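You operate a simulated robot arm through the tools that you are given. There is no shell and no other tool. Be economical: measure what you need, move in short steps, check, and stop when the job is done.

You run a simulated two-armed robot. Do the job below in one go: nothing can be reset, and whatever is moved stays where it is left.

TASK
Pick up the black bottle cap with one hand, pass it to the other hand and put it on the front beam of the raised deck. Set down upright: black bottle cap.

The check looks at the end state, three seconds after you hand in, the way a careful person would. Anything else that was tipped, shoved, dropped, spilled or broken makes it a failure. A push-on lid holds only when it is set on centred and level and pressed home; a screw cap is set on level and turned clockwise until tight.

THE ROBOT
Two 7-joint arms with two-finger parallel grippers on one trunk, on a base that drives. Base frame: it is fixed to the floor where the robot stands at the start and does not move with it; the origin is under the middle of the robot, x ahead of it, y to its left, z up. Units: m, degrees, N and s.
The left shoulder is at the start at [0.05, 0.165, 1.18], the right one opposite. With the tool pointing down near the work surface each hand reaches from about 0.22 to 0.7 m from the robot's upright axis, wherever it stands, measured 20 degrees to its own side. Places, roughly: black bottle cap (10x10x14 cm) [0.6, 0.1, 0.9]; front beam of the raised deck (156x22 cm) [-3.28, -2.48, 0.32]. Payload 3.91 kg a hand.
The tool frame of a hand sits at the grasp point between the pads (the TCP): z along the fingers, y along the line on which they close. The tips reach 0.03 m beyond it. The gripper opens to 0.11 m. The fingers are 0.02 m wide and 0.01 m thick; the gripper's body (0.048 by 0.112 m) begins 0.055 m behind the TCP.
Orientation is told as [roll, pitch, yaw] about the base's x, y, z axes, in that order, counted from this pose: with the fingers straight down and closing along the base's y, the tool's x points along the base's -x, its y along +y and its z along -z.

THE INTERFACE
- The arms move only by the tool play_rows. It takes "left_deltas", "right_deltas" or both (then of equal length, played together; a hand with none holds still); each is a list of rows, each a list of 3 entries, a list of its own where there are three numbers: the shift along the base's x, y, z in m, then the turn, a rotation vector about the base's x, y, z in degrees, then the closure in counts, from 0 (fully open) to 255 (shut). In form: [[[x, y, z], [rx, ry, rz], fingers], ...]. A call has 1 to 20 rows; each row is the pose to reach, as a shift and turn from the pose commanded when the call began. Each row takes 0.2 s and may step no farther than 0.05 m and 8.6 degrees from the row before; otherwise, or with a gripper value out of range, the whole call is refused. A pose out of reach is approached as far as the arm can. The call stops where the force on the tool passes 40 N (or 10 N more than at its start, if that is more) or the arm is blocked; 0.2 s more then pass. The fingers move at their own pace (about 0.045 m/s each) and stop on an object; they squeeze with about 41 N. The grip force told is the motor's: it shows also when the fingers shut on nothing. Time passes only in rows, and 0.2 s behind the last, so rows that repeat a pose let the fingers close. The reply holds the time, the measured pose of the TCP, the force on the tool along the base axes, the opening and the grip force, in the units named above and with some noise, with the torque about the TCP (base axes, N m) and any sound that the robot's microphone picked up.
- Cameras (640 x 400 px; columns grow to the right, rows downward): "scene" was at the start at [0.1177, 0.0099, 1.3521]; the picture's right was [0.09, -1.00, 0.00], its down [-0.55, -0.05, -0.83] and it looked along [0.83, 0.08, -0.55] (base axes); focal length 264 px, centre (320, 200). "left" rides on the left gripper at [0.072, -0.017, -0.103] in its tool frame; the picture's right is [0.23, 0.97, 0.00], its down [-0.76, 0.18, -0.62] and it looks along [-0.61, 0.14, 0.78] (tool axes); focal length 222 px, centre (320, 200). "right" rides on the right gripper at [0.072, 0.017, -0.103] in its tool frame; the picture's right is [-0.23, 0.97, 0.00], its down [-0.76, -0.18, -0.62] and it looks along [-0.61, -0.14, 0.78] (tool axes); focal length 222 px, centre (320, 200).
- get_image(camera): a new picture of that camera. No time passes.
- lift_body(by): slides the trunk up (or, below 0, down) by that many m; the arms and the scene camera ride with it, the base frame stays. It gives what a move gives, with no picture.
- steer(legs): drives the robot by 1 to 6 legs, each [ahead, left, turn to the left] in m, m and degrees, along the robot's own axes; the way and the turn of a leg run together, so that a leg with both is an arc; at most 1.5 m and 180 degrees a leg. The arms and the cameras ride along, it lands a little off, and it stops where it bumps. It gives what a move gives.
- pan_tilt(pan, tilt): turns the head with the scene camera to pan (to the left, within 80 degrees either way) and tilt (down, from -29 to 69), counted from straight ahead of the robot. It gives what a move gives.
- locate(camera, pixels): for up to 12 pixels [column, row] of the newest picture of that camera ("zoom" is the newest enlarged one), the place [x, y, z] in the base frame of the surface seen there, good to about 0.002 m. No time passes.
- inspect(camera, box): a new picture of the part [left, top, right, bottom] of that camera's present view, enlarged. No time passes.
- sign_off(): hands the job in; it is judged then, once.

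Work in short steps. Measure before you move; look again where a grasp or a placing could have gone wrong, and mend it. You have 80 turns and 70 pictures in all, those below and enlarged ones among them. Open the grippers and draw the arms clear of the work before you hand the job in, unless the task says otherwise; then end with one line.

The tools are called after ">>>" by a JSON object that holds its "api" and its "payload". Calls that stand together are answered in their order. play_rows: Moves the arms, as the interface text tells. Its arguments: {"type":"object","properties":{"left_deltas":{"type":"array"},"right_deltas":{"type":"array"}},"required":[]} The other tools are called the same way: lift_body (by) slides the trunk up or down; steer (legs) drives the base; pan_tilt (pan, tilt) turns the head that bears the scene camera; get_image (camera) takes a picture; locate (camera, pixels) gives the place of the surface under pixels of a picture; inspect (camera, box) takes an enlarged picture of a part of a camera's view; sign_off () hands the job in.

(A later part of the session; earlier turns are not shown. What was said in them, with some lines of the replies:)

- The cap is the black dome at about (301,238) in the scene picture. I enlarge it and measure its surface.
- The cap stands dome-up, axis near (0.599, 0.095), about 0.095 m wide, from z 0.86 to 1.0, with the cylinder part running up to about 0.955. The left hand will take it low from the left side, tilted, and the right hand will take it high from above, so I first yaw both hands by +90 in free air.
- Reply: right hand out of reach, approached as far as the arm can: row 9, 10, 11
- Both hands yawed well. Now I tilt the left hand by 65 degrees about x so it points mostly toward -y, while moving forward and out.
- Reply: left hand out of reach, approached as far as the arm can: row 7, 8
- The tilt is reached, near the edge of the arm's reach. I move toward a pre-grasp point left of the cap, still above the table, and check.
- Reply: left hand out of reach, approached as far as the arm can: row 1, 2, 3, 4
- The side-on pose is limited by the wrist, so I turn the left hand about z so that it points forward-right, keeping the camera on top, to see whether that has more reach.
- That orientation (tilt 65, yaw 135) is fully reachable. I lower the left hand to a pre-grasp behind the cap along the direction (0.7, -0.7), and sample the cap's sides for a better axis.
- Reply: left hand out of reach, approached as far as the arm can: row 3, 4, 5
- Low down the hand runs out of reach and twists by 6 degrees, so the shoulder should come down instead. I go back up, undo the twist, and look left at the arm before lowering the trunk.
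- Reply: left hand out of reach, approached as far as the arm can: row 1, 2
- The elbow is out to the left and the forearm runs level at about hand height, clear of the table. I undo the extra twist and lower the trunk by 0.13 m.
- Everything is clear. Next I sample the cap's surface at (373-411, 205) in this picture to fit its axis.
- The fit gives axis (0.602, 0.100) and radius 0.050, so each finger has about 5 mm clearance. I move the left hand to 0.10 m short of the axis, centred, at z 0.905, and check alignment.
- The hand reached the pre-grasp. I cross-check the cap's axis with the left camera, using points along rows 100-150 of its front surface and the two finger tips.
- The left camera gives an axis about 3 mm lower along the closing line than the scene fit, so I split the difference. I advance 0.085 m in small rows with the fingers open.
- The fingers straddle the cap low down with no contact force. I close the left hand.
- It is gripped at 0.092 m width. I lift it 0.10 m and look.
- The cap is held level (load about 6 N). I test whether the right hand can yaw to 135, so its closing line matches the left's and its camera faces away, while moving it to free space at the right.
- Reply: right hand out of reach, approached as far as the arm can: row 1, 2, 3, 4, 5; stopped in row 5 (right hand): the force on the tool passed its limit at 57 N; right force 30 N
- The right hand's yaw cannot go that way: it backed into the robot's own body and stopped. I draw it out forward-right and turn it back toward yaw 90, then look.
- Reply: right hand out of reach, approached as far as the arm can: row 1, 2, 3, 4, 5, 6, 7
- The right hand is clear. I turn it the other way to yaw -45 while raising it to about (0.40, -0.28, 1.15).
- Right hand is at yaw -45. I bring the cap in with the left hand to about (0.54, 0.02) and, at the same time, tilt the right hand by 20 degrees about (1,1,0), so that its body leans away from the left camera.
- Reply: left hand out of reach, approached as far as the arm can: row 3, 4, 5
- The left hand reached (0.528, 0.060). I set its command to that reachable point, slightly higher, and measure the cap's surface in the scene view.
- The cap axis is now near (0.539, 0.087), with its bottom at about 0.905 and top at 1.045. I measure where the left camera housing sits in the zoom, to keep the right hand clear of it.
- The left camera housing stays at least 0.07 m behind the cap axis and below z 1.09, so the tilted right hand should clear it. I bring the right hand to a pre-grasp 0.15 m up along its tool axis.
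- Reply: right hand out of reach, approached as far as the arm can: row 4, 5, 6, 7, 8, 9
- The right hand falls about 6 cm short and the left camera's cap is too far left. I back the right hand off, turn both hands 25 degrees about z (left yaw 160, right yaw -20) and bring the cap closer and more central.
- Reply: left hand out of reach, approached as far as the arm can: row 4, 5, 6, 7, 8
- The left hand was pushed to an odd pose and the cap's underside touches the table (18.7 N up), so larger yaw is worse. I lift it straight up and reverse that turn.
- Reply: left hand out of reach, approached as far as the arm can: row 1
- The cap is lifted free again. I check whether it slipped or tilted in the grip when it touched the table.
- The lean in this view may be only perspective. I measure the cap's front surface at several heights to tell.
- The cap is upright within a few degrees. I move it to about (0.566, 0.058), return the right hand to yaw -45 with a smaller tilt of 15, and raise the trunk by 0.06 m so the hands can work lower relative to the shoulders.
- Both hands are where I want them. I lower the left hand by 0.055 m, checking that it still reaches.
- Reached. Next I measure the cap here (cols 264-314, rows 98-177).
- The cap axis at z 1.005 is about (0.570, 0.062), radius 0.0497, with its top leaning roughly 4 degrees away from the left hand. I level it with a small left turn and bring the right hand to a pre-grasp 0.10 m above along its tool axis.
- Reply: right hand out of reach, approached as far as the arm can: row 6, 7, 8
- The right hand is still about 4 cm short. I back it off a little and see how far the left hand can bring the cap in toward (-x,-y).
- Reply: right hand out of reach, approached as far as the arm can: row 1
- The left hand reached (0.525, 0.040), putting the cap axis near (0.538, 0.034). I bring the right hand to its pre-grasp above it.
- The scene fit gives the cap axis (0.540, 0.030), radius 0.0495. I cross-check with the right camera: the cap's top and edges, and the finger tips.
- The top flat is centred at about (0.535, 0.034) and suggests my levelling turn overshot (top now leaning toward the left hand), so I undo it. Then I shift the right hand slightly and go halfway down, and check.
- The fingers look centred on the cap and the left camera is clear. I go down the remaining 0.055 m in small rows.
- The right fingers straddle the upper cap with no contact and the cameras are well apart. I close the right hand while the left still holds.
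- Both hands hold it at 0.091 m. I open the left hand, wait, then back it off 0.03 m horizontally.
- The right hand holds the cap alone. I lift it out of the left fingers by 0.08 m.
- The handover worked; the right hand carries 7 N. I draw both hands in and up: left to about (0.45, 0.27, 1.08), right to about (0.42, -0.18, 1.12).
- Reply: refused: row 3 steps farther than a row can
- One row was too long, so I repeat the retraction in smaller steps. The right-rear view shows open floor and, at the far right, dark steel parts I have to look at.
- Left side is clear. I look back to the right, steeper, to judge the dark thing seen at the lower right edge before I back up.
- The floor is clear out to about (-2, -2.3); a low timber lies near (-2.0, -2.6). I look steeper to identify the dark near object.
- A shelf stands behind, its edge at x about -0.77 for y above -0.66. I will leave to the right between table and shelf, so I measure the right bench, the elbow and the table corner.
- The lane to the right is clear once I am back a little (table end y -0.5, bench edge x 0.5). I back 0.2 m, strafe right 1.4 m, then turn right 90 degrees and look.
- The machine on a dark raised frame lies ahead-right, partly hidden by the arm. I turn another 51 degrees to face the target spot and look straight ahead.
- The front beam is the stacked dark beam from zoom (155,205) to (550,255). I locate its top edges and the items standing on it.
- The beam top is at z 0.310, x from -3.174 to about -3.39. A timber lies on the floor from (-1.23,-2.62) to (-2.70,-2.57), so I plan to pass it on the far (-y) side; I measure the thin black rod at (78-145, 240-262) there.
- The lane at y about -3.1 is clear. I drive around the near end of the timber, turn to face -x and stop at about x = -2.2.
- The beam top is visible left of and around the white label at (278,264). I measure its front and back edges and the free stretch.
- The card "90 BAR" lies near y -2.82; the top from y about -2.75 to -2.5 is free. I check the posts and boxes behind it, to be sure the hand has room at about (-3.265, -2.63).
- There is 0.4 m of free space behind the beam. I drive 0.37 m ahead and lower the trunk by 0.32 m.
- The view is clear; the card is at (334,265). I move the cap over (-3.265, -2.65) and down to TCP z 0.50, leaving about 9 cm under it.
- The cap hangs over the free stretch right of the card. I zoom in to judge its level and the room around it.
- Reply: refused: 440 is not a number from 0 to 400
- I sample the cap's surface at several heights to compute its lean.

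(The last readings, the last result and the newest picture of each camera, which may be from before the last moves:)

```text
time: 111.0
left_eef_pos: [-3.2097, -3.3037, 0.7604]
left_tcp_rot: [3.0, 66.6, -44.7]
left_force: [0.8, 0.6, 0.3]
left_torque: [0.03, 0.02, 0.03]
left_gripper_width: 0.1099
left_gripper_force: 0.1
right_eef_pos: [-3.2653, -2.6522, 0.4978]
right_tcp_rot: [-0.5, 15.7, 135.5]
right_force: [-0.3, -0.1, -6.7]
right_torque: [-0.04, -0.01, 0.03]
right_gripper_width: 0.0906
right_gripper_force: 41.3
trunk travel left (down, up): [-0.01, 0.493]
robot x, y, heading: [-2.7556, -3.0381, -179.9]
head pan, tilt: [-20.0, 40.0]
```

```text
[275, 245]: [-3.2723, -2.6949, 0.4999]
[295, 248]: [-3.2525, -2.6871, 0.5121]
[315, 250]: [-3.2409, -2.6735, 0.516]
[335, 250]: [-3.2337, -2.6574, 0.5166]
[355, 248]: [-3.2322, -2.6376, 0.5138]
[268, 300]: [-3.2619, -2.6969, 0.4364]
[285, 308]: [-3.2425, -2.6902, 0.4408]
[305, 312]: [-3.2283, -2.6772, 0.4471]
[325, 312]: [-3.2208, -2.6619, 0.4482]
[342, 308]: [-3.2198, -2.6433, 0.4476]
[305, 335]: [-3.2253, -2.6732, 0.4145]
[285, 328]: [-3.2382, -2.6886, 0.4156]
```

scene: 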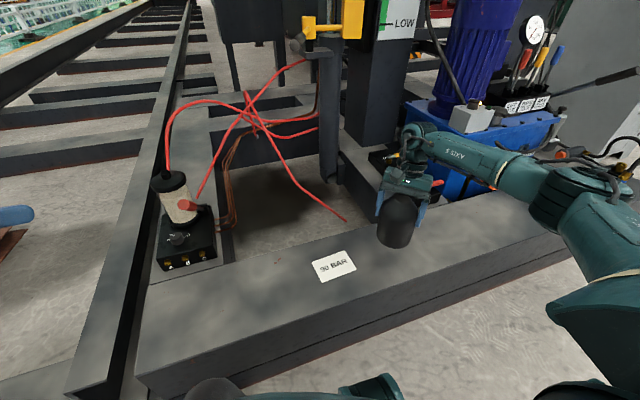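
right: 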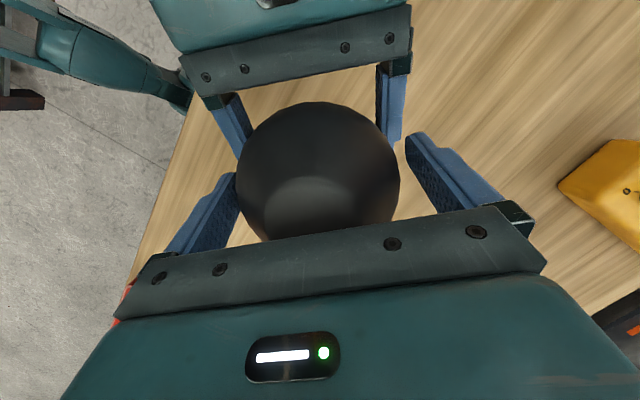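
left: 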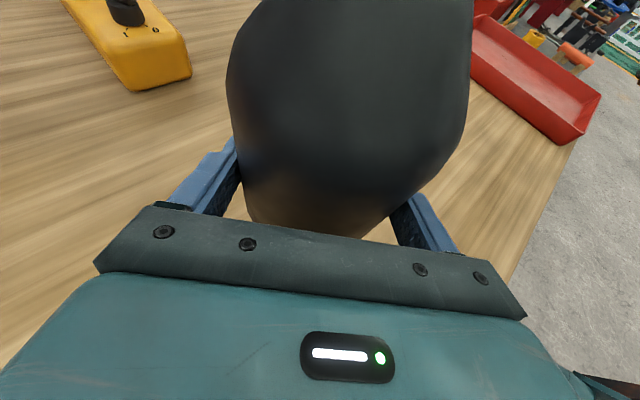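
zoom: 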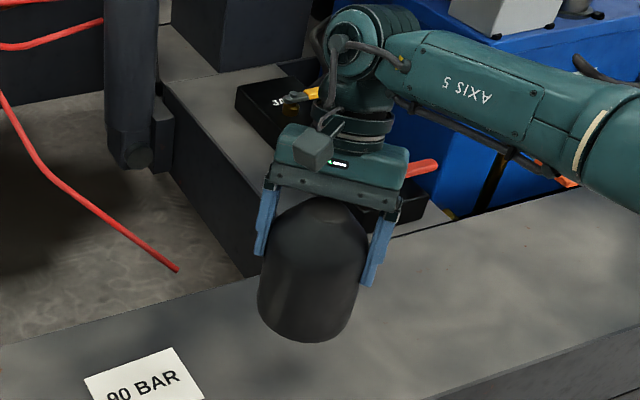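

The samples hint that the cap leans several degrees toward -x. I look with the left camera, which sees it from the side, as a second view.

>>> {"api": "get_image", "payload": {"camera": "left"}}

>>> {"api": "get_image", "payload": {"camera": "right"}}

```text
19 pictures are left
```

left: 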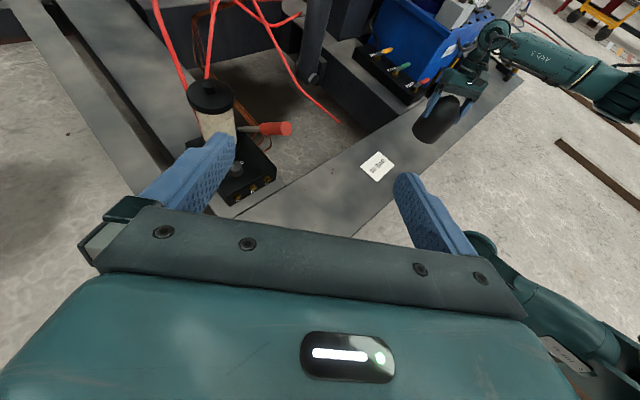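

```text
18 pictures are left
```

right: 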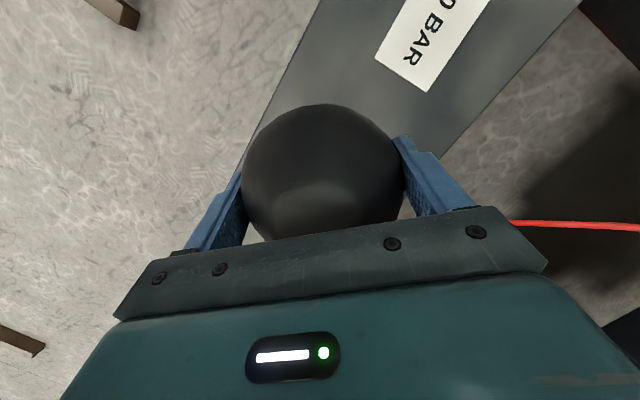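

I enlarge the cap in the left view and sample its silhouette there.

>>> {"api": "inspect", "payload": {"camera": "left", "box": [390, 50, 518, 150]}}

```text
4.00 times, centred on (454, 100) of left
```

zoom: 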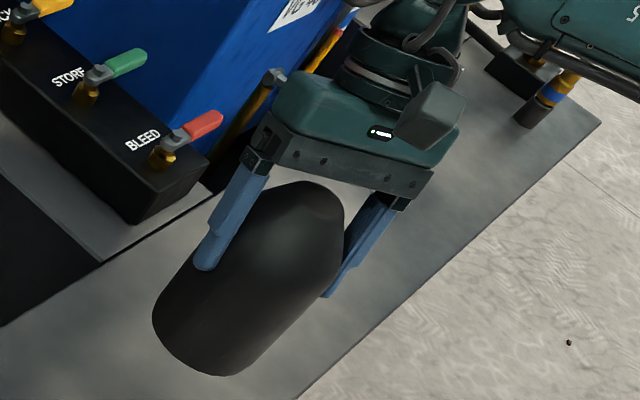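

In the left view true vertical at the cap has slope -0.90, but the cap's axis shows about -0.75, which agrees with a lean of roughly 8 degrees toward -x. I turn the right hand by (2, 8, 0) degrees to level it and sample the surface again.

>>> {"api": "play_rows", "payload": {"right_deltas": [[[0, 0, 0], [0.7, 2.7, 0], 255], [[0, 0, 0], [1.4, 5.4, 0], 255], [[0, 0, 0], [2, 8, 0], 255], [[0, 0, 0], [2, 8, 0], 255]]}}

>>> {"api": "inspect", "payload": {"camera": "scene", "box": [320, 150, 480, 250]}}

>>> {"api": "locate", "payload": {"camera": "zoom", "pixels": [[270, 240], [290, 240], [310, 240], [330, 240], [350, 240], [250, 300], [265, 315], [285, 320], [305, 322], [325, 318], [340, 310], [310, 190]]}}

>>> {"api": "inspect", "payload": {"camera": "left", "box": [390, 60, 518, 140]}}

```text
time: 112.0
left_eef_pos: [-3.2088, -3.3034, 0.7618]
left_tcp_rot: [2.9, 66.6, -44.7]
left_force: [-0.4, -0.2, 0.2]
left_torque: [0.02, 0.02, -0.01]
left_gripper_width: 0.11
left_gripper_force: 0.0
right_eef_pos: [-3.2639, -2.6513, 0.4985]
right_tcp_rot: [3.8, 8.6, 136.4]
right_force: [-0.8, -1.0, -6.7]
right_torque: [0.03, -0.04, 0.01]
right_gripper_width: 0.0906
right_gripper_force: 41.4
trunk travel left (down, up): [-0.01, 0.493]
robot x, y, heading: [-2.7559, -3.0468, -180.0]
head pan, tilt: [-20.0, 40.0]
```

```text
4.00 times, centred on (400, 200) of scene
```

zoom: 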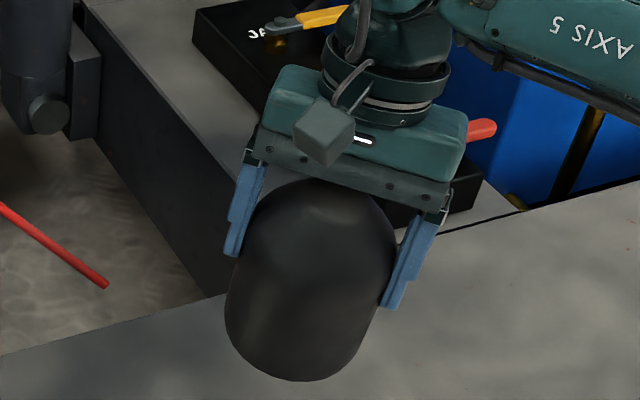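

```text
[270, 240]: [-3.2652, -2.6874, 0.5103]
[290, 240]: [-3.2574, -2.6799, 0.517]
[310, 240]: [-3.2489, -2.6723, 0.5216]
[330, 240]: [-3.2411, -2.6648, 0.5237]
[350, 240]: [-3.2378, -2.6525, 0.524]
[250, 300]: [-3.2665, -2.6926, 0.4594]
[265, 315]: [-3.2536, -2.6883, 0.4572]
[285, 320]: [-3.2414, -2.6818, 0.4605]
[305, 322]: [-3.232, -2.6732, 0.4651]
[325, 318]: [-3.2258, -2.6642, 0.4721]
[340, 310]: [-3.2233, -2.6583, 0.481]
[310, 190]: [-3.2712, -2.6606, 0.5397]
```

```text
5.00 times, centred on (454, 100) of left
```

zoom: 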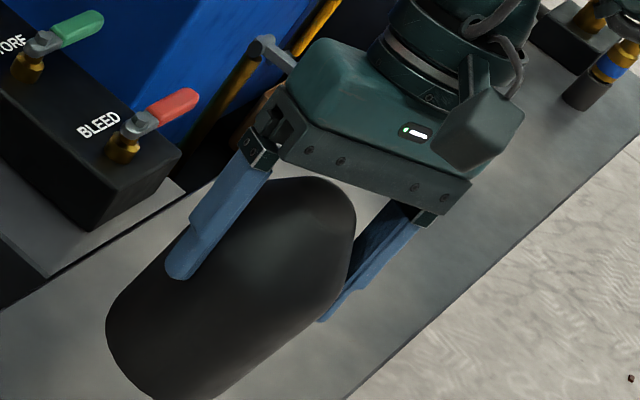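

The pads fix the cap's lean along the closing line, so the turn should have been only about that line; I take back the cross component with (3, -3, 0). Then I lower to about 2 cm above the beam and look again.

>>> {"api": "play_rows", "payload": {"right_deltas": [[[0, 0, -0.02], [1.5, -1.5, 0], 255], [[0, 0, -0.04], [3, -3, 0], 255], [[0, 0, -0.06], [3, -3, 0], 255], [[0, 0, -0.07], [3, -3, 0], 255], [[0, 0, -0.07], [3, -3, 0], 255]]}}

>>> {"api": "inspect", "payload": {"camera": "scene", "box": [320, 170, 480, 270]}}

>>> {"api": "inspect", "payload": {"camera": "left", "box": [370, 60, 498, 140]}}

```text
time: 113.2
left_eef_pos: [-3.2091, -3.3044, 0.7615]
left_tcp_rot: [2.9, 66.6, -44.8]
left_force: [0.1, -0.3, -0.5]
left_torque: [0.01, 0.01, -0.01]
left_gripper_width: 0.1098
left_gripper_force: 0.1
right_eef_pos: [-3.2633, -2.6509, 0.4296]
right_tcp_rot: [-0.5, 8.7, 135.8]
right_force: [0.3, 0.4, -7.2]
right_torque: [-0.06, -0.03, -0.01]
right_gripper_width: 0.0905
right_gripper_force: 40.7
trunk travel left (down, up): [-0.01, 0.493]
robot x, y, heading: [-2.7558, -3.0435, -180.0]
head pan, tilt: [-20.0, 40.0]
```

```text
4.00 times, centred on (400, 220) of scene
```

zoom: 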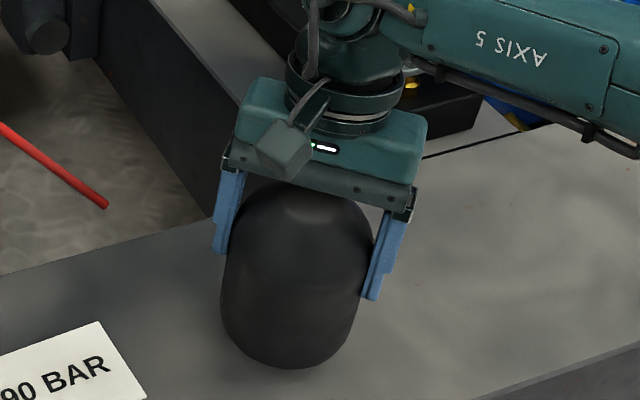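

```text
5.00 times, centred on (434, 100) of left
```

zoom: 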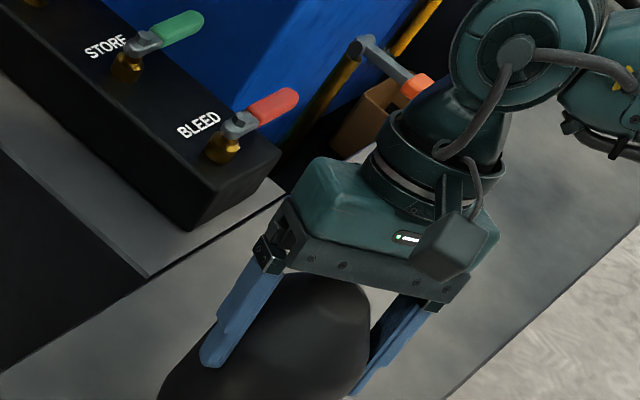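

The cap sits over bare beam, beside the card. I lower it slowly to about the expected contact (TCP z 0.409).

>>> {"api": "play_rows", "payload": {"right_deltas": [[[0, 0, -0.006], [0, 0, 0], 255], [[0, 0, -0.011], [0, 0, 0], 255], [[0, 0, -0.015], [0, 0, 0], 255], [[0, 0, -0.018], [0, 0, 0], 255], [[0, 0, -0.018], [0, 0, 0], 255]]}}

```text
time: 114.4
left_eef_pos: [-3.2088, -3.3041, 0.7603]
left_tcp_rot: [2.9, 66.7, -44.7]
left_force: [-0.6, 0.0, -0.1]
left_torque: [0.01, -0.01, 0.01]
left_gripper_width: 0.1101
left_gripper_force: 0.1
right_eef_pos: [-3.265, -2.6506, 0.4108]
right_tcp_rot: [-0.5, 8.7, 135.7]
right_force: [1.2, 0.0, -2.8]
right_torque: [-0.19, -0.22, 0.03]
right_gripper_width: 0.0905
right_gripper_force: 40.5
trunk travel left (down, up): [-0.01, 0.493]
robot x, y, heading: [-2.7532, -3.0425, -179.9]
head pan, tilt: [-20.0, 40.0]
```

First contact: 4 N carried, and the torque puts the contact on the cap's (+x,-y) edge, so my levelling overshot. I turn back 3.5 degrees about the closing line and lower 2 mm more.

>>> {"api": "play_rows", "payload": {"right_deltas": [[[0, 0, 0.002], [-1.2, -1.2, 0], 255], [[0, 0, 0.002], [-2.5, -2.5, 0], 255], [[0, 0, 0], [-2.5, -2.5, 0], 255], [[0, 0, -0.002], [-2.5, -2.5, 0], 255], [[0, 0, -0.002], [-2.5, -2.5, 0], 255]]}}

```text
time: 115.6
left_eef_pos: [-3.2084, -3.304, 0.7617]
left_tcp_rot: [3.0, 66.6, -44.8]
left_force: [1.1, 0.3, -0.5]
left_torque: [-0.02, 0.0, 0.0]
left_gripper_width: 0.1099
left_gripper_force: 0.0
right_eef_pos: [-3.2637, -2.6502, 0.4097]
right_tcp_rot: [-0.5, 12.2, 135.7]
right_force: [0.0, 0.5, -5.7]
right_torque: [-0.08, -0.03, 0.0]
right_gripper_width: 0.0908
right_gripper_force: 40.8
trunk travel left (down, up): [-0.01, 0.493]
robot x, y, heading: [-2.7565, -3.0436, -179.9]
head pan, tilt: [-20.0, 40.0]
```

Nearly no contact now. I lower another 2.5 mm and read where it touches.

>>> {"api": "play_rows", "payload": {"right_deltas": [[[0, 0, -0.0012], [0, 0, 0], 255], [[0, 0, -0.0025], [0, 0, 0], 255], [[0, 0, -0.0025], [0, 0, 0], 255]]}}

```text
time: 116.4
left_eef_pos: [-3.2087, -3.3035, 0.7619]
left_tcp_rot: [2.9, 66.6, -44.8]
left_force: [-0.5, 0.5, 0.7]
left_torque: [-0.01, 0.0, 0.0]
left_gripper_width: 0.1101
left_gripper_force: 0.2
right_eef_pos: [-3.265, -2.6496, 0.4097]
right_tcp_rot: [-0.4, 12.1, 135.8]
right_force: [5.2, -0.2, 9.1]
right_torque: [-0.52, -0.84, 0.22]
right_gripper_width: 0.0905
right_gripper_force: 40.8
trunk travel left (down, up): [-0.01, 0.493]
robot x, y, heading: [-2.7562, -3.0417, -179.6]
head pan, tilt: [-20.0, 40.0]
```

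It still touches at the same edge (offset about 0.037 m). I ease up 2 mm, turn back the remaining 3.5 degrees and lower again.

>>> {"api": "play_rows", "payload": {"right_deltas": [[[0, 0, 0.003], [0, 0, 0], 255], [[0, 0, 0.003], [-1.3, -1.3, 0], 255], [[0, 0, 0.003], [-2.5, -2.5, 0], 255], [[0, 0, 0.001], [-2.5, -2.5, 0], 255], [[0, 0, -0.001], [-2.5, -2.5, 0], 255], [[0, 0, -0.001], [-2.5, -2.5, 0], 255]]}}

```text
time: 117.8
left_eef_pos: [-3.2087, -3.3042, 0.7604]
left_tcp_rot: [2.9, 66.6, -44.6]
left_force: [0.0, 0.0, -0.3]
left_torque: [0.04, 0.04, -0.02]
left_gripper_width: 0.1098
left_gripper_force: 0.0
right_eef_pos: [-3.2643, -2.6503, 0.4074]
right_tcp_rot: [-0.3, 15.7, 135.8]
right_force: [3.3, 0.1, 7.3]
right_torque: [0.08, 0.39, 0.0]
right_gripper_width: 0.0907
right_gripper_force: 41.0
trunk travel left (down, up): [-0.01, 0.493]
robot x, y, heading: [-2.7549, -3.0417, -180.3]
head pan, tilt: [-20.0, 40.0]
```

The contact has moved to the opposite edge, so the cap is within about 2 degrees of level and resting on the beam. I ease the press by 1 mm, open the right hand and wait.

>>> {"api": "play_rows", "payload": {"right_deltas": [[[0, 0, 0.0005], [0.7, 0.7, 0], 255], [[0, 0, 0.0005], [0.7, 0.7, 0], 180], [[0, 0, 0.0005], [0.7, 0.7, 0], 100], [[0, 0, 0.0005], [0.7, 0.7, 0], 0], [[0, 0, 0.0005], [0.7, 0.7, 0], 0], [[0, 0, 0.0005], [0.7, 0.7, 0], 0], [[0, 0, 0.0005], [0.7, 0.7, 0], 0]]}}

>>> {"api": "inspect", "payload": {"camera": "scene", "box": [320, 170, 480, 270]}}

>>> {"api": "get_image", "payload": {"camera": "right"}}

```text
time: 119.4
left_eef_pos: [-3.2092, -3.305, 0.7611]
left_tcp_rot: [3.0, 66.7, -44.7]
left_force: [0.8, -0.4, 0.6]
left_torque: [-0.02, 0.01, 0.01]
left_gripper_width: 0.1097
left_gripper_force: 0.1
right_eef_pos: [-3.2642, -2.6501, 0.4067]
right_tcp_rot: [-0.4, 14.7, 135.8]
right_force: [-0.9, -0.4, -0.9]
right_torque: [0.03, -0.02, 0.01]
right_gripper_width: 0.11
right_gripper_force: 0.1
trunk travel left (down, up): [-0.01, 0.493]
robot x, y, heading: [-2.7539, -3.043, -179.7]
head pan, tilt: [-20.0, 40.0]
```

```text
4.00 times, centred on (400, 220) of scene
```

zoom: 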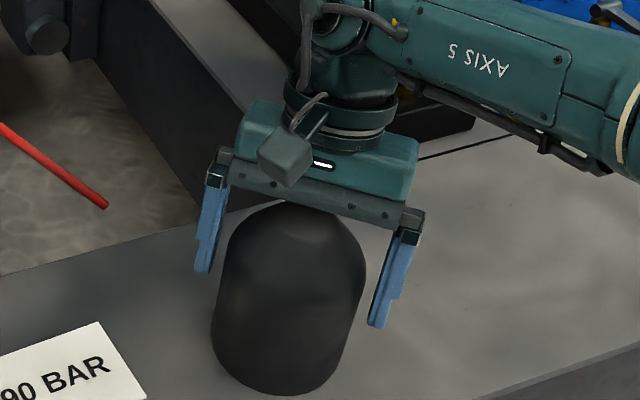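

```text
11 pictures are left
```

right: 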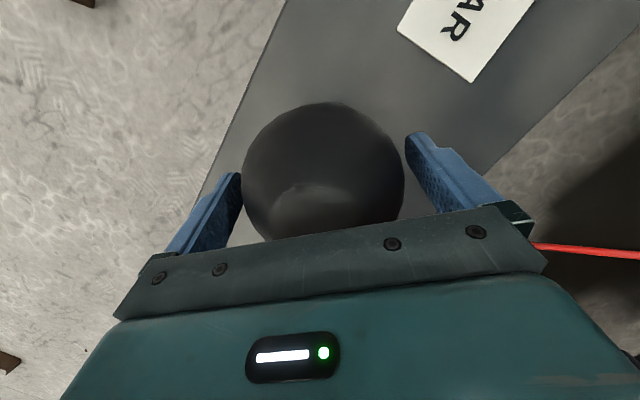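

The hand is open with no force and the cap stands by itself. I raise the right hand straight up, with a 2 mm shift away from the nearer finger.

>>> {"api": "play_rows", "payload": {"right_deltas": [[[0.0014, 0.0014, 0.003], [0, 0, 0], 0], [[0.0014, 0.0014, 0.015], [0, 0, 0], 0], [[0.0014, 0.0014, 0.035], [0, 0, 0], 0], [[0.0014, 0.0014, 0.06], [0, 0, 0], 0], [[0.0014, 0.0014, 0.09], [0, 0, 0], 0], [[0.0014, 0.0014, 0.13], [0, 0, 0], 0], [[0.0014, 0.0014, 0.17], [0, 0, 0], 0], [[0.01, 0.0014, 0.21], [0, 0, 0], 0], [[0.03, 0.0, 0.25], [0, 0, 0], 0], [[0.06, -0.02, 0.28], [0, 0, 0], 0]]}}

>>> {"api": "get_image", "payload": {"camera": "scene"}}

```text
time: 121.6
left_eef_pos: [-3.2089, -3.3053, 0.7606]
left_tcp_rot: [2.9, 66.7, -44.5]
left_force: [-0.2, -1.1, -0.6]
left_torque: [-0.02, -0.01, 0.01]
left_gripper_width: 0.11
left_gripper_force: 0.1
right_eef_pos: [-3.2033, -2.6696, 0.6865]
right_tcp_rot: [-0.5, 14.7, 135.9]
right_force: [0.2, 0.8, -1.0]
right_torque: [0.03, 0.02, 0.02]
right_gripper_width: 0.1099
right_gripper_force: 0.0
trunk travel left (down, up): [-0.01, 0.493]
robot x, y, heading: [-2.7556, -3.0426, -179.9]
head pan, tilt: [-20.0, 40.0]
```

```text
10 pictures are left
```

scene: 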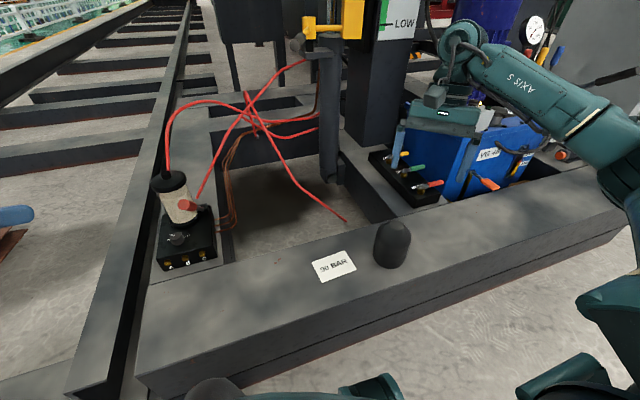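

The cap stands upright on the beam at (392,245), with nothing else disturbed. I check its position and back the robot off the way it came.

>>> {"api": "locate", "payload": {"camera": "scene", "pixels": [[392, 225], [390, 250], [388, 265], [380, 275]]}}

>>> {"api": "steer", "payload": {"legs": [[-0.35, 0, 0]]}}

>>> {"api": "get_image", "payload": {"camera": "scene"}}

```text
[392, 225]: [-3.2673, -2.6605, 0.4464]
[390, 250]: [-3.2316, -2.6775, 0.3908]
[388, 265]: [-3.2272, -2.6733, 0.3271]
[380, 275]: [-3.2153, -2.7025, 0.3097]
```

```text
time: 123.9
left_eef_pos: [-2.8654, -3.303, 0.7614]
left_tcp_rot: [3.0, 66.7, -45.0]
left_force: [-0.6, -1.4, -0.2]
left_torque: [-0.02, -0.02, -0.03]
left_gripper_width: 0.1099
left_gripper_force: 0.1
right_eef_pos: [-2.8571, -2.6679, 0.6862]
right_tcp_rot: [-0.4, 14.7, 135.5]
right_force: [-0.2, 0.7, -0.1]
right_torque: [-0.01, -0.02, -0.01]
right_gripper_width: 0.11
right_gripper_force: 0.0
trunk travel left (down, up): [-0.01, 0.493]
robot x, y, heading: [-2.4117, -3.0457, 180.1]
head pan, tilt: [-20.0, 40.0]
```

```text
9 pictures are left
```

scene: 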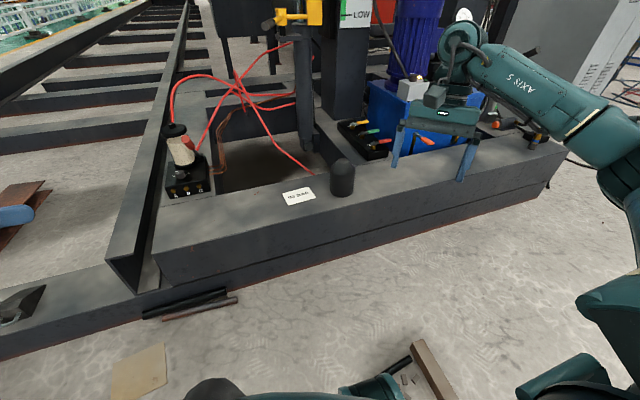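

The cap stands upright at (342,177) on the beam, its top at z about 0.45. Both hands are open and clear, so I hand in.

>>> {"api": "sign_off", "payload": {}}

```text
The job is handed in.
```

The black bottle cap was picked up with the left hand, passed to the right hand in the air, and is standing upright on the front beam of the raised deck; both hands are open and clear.
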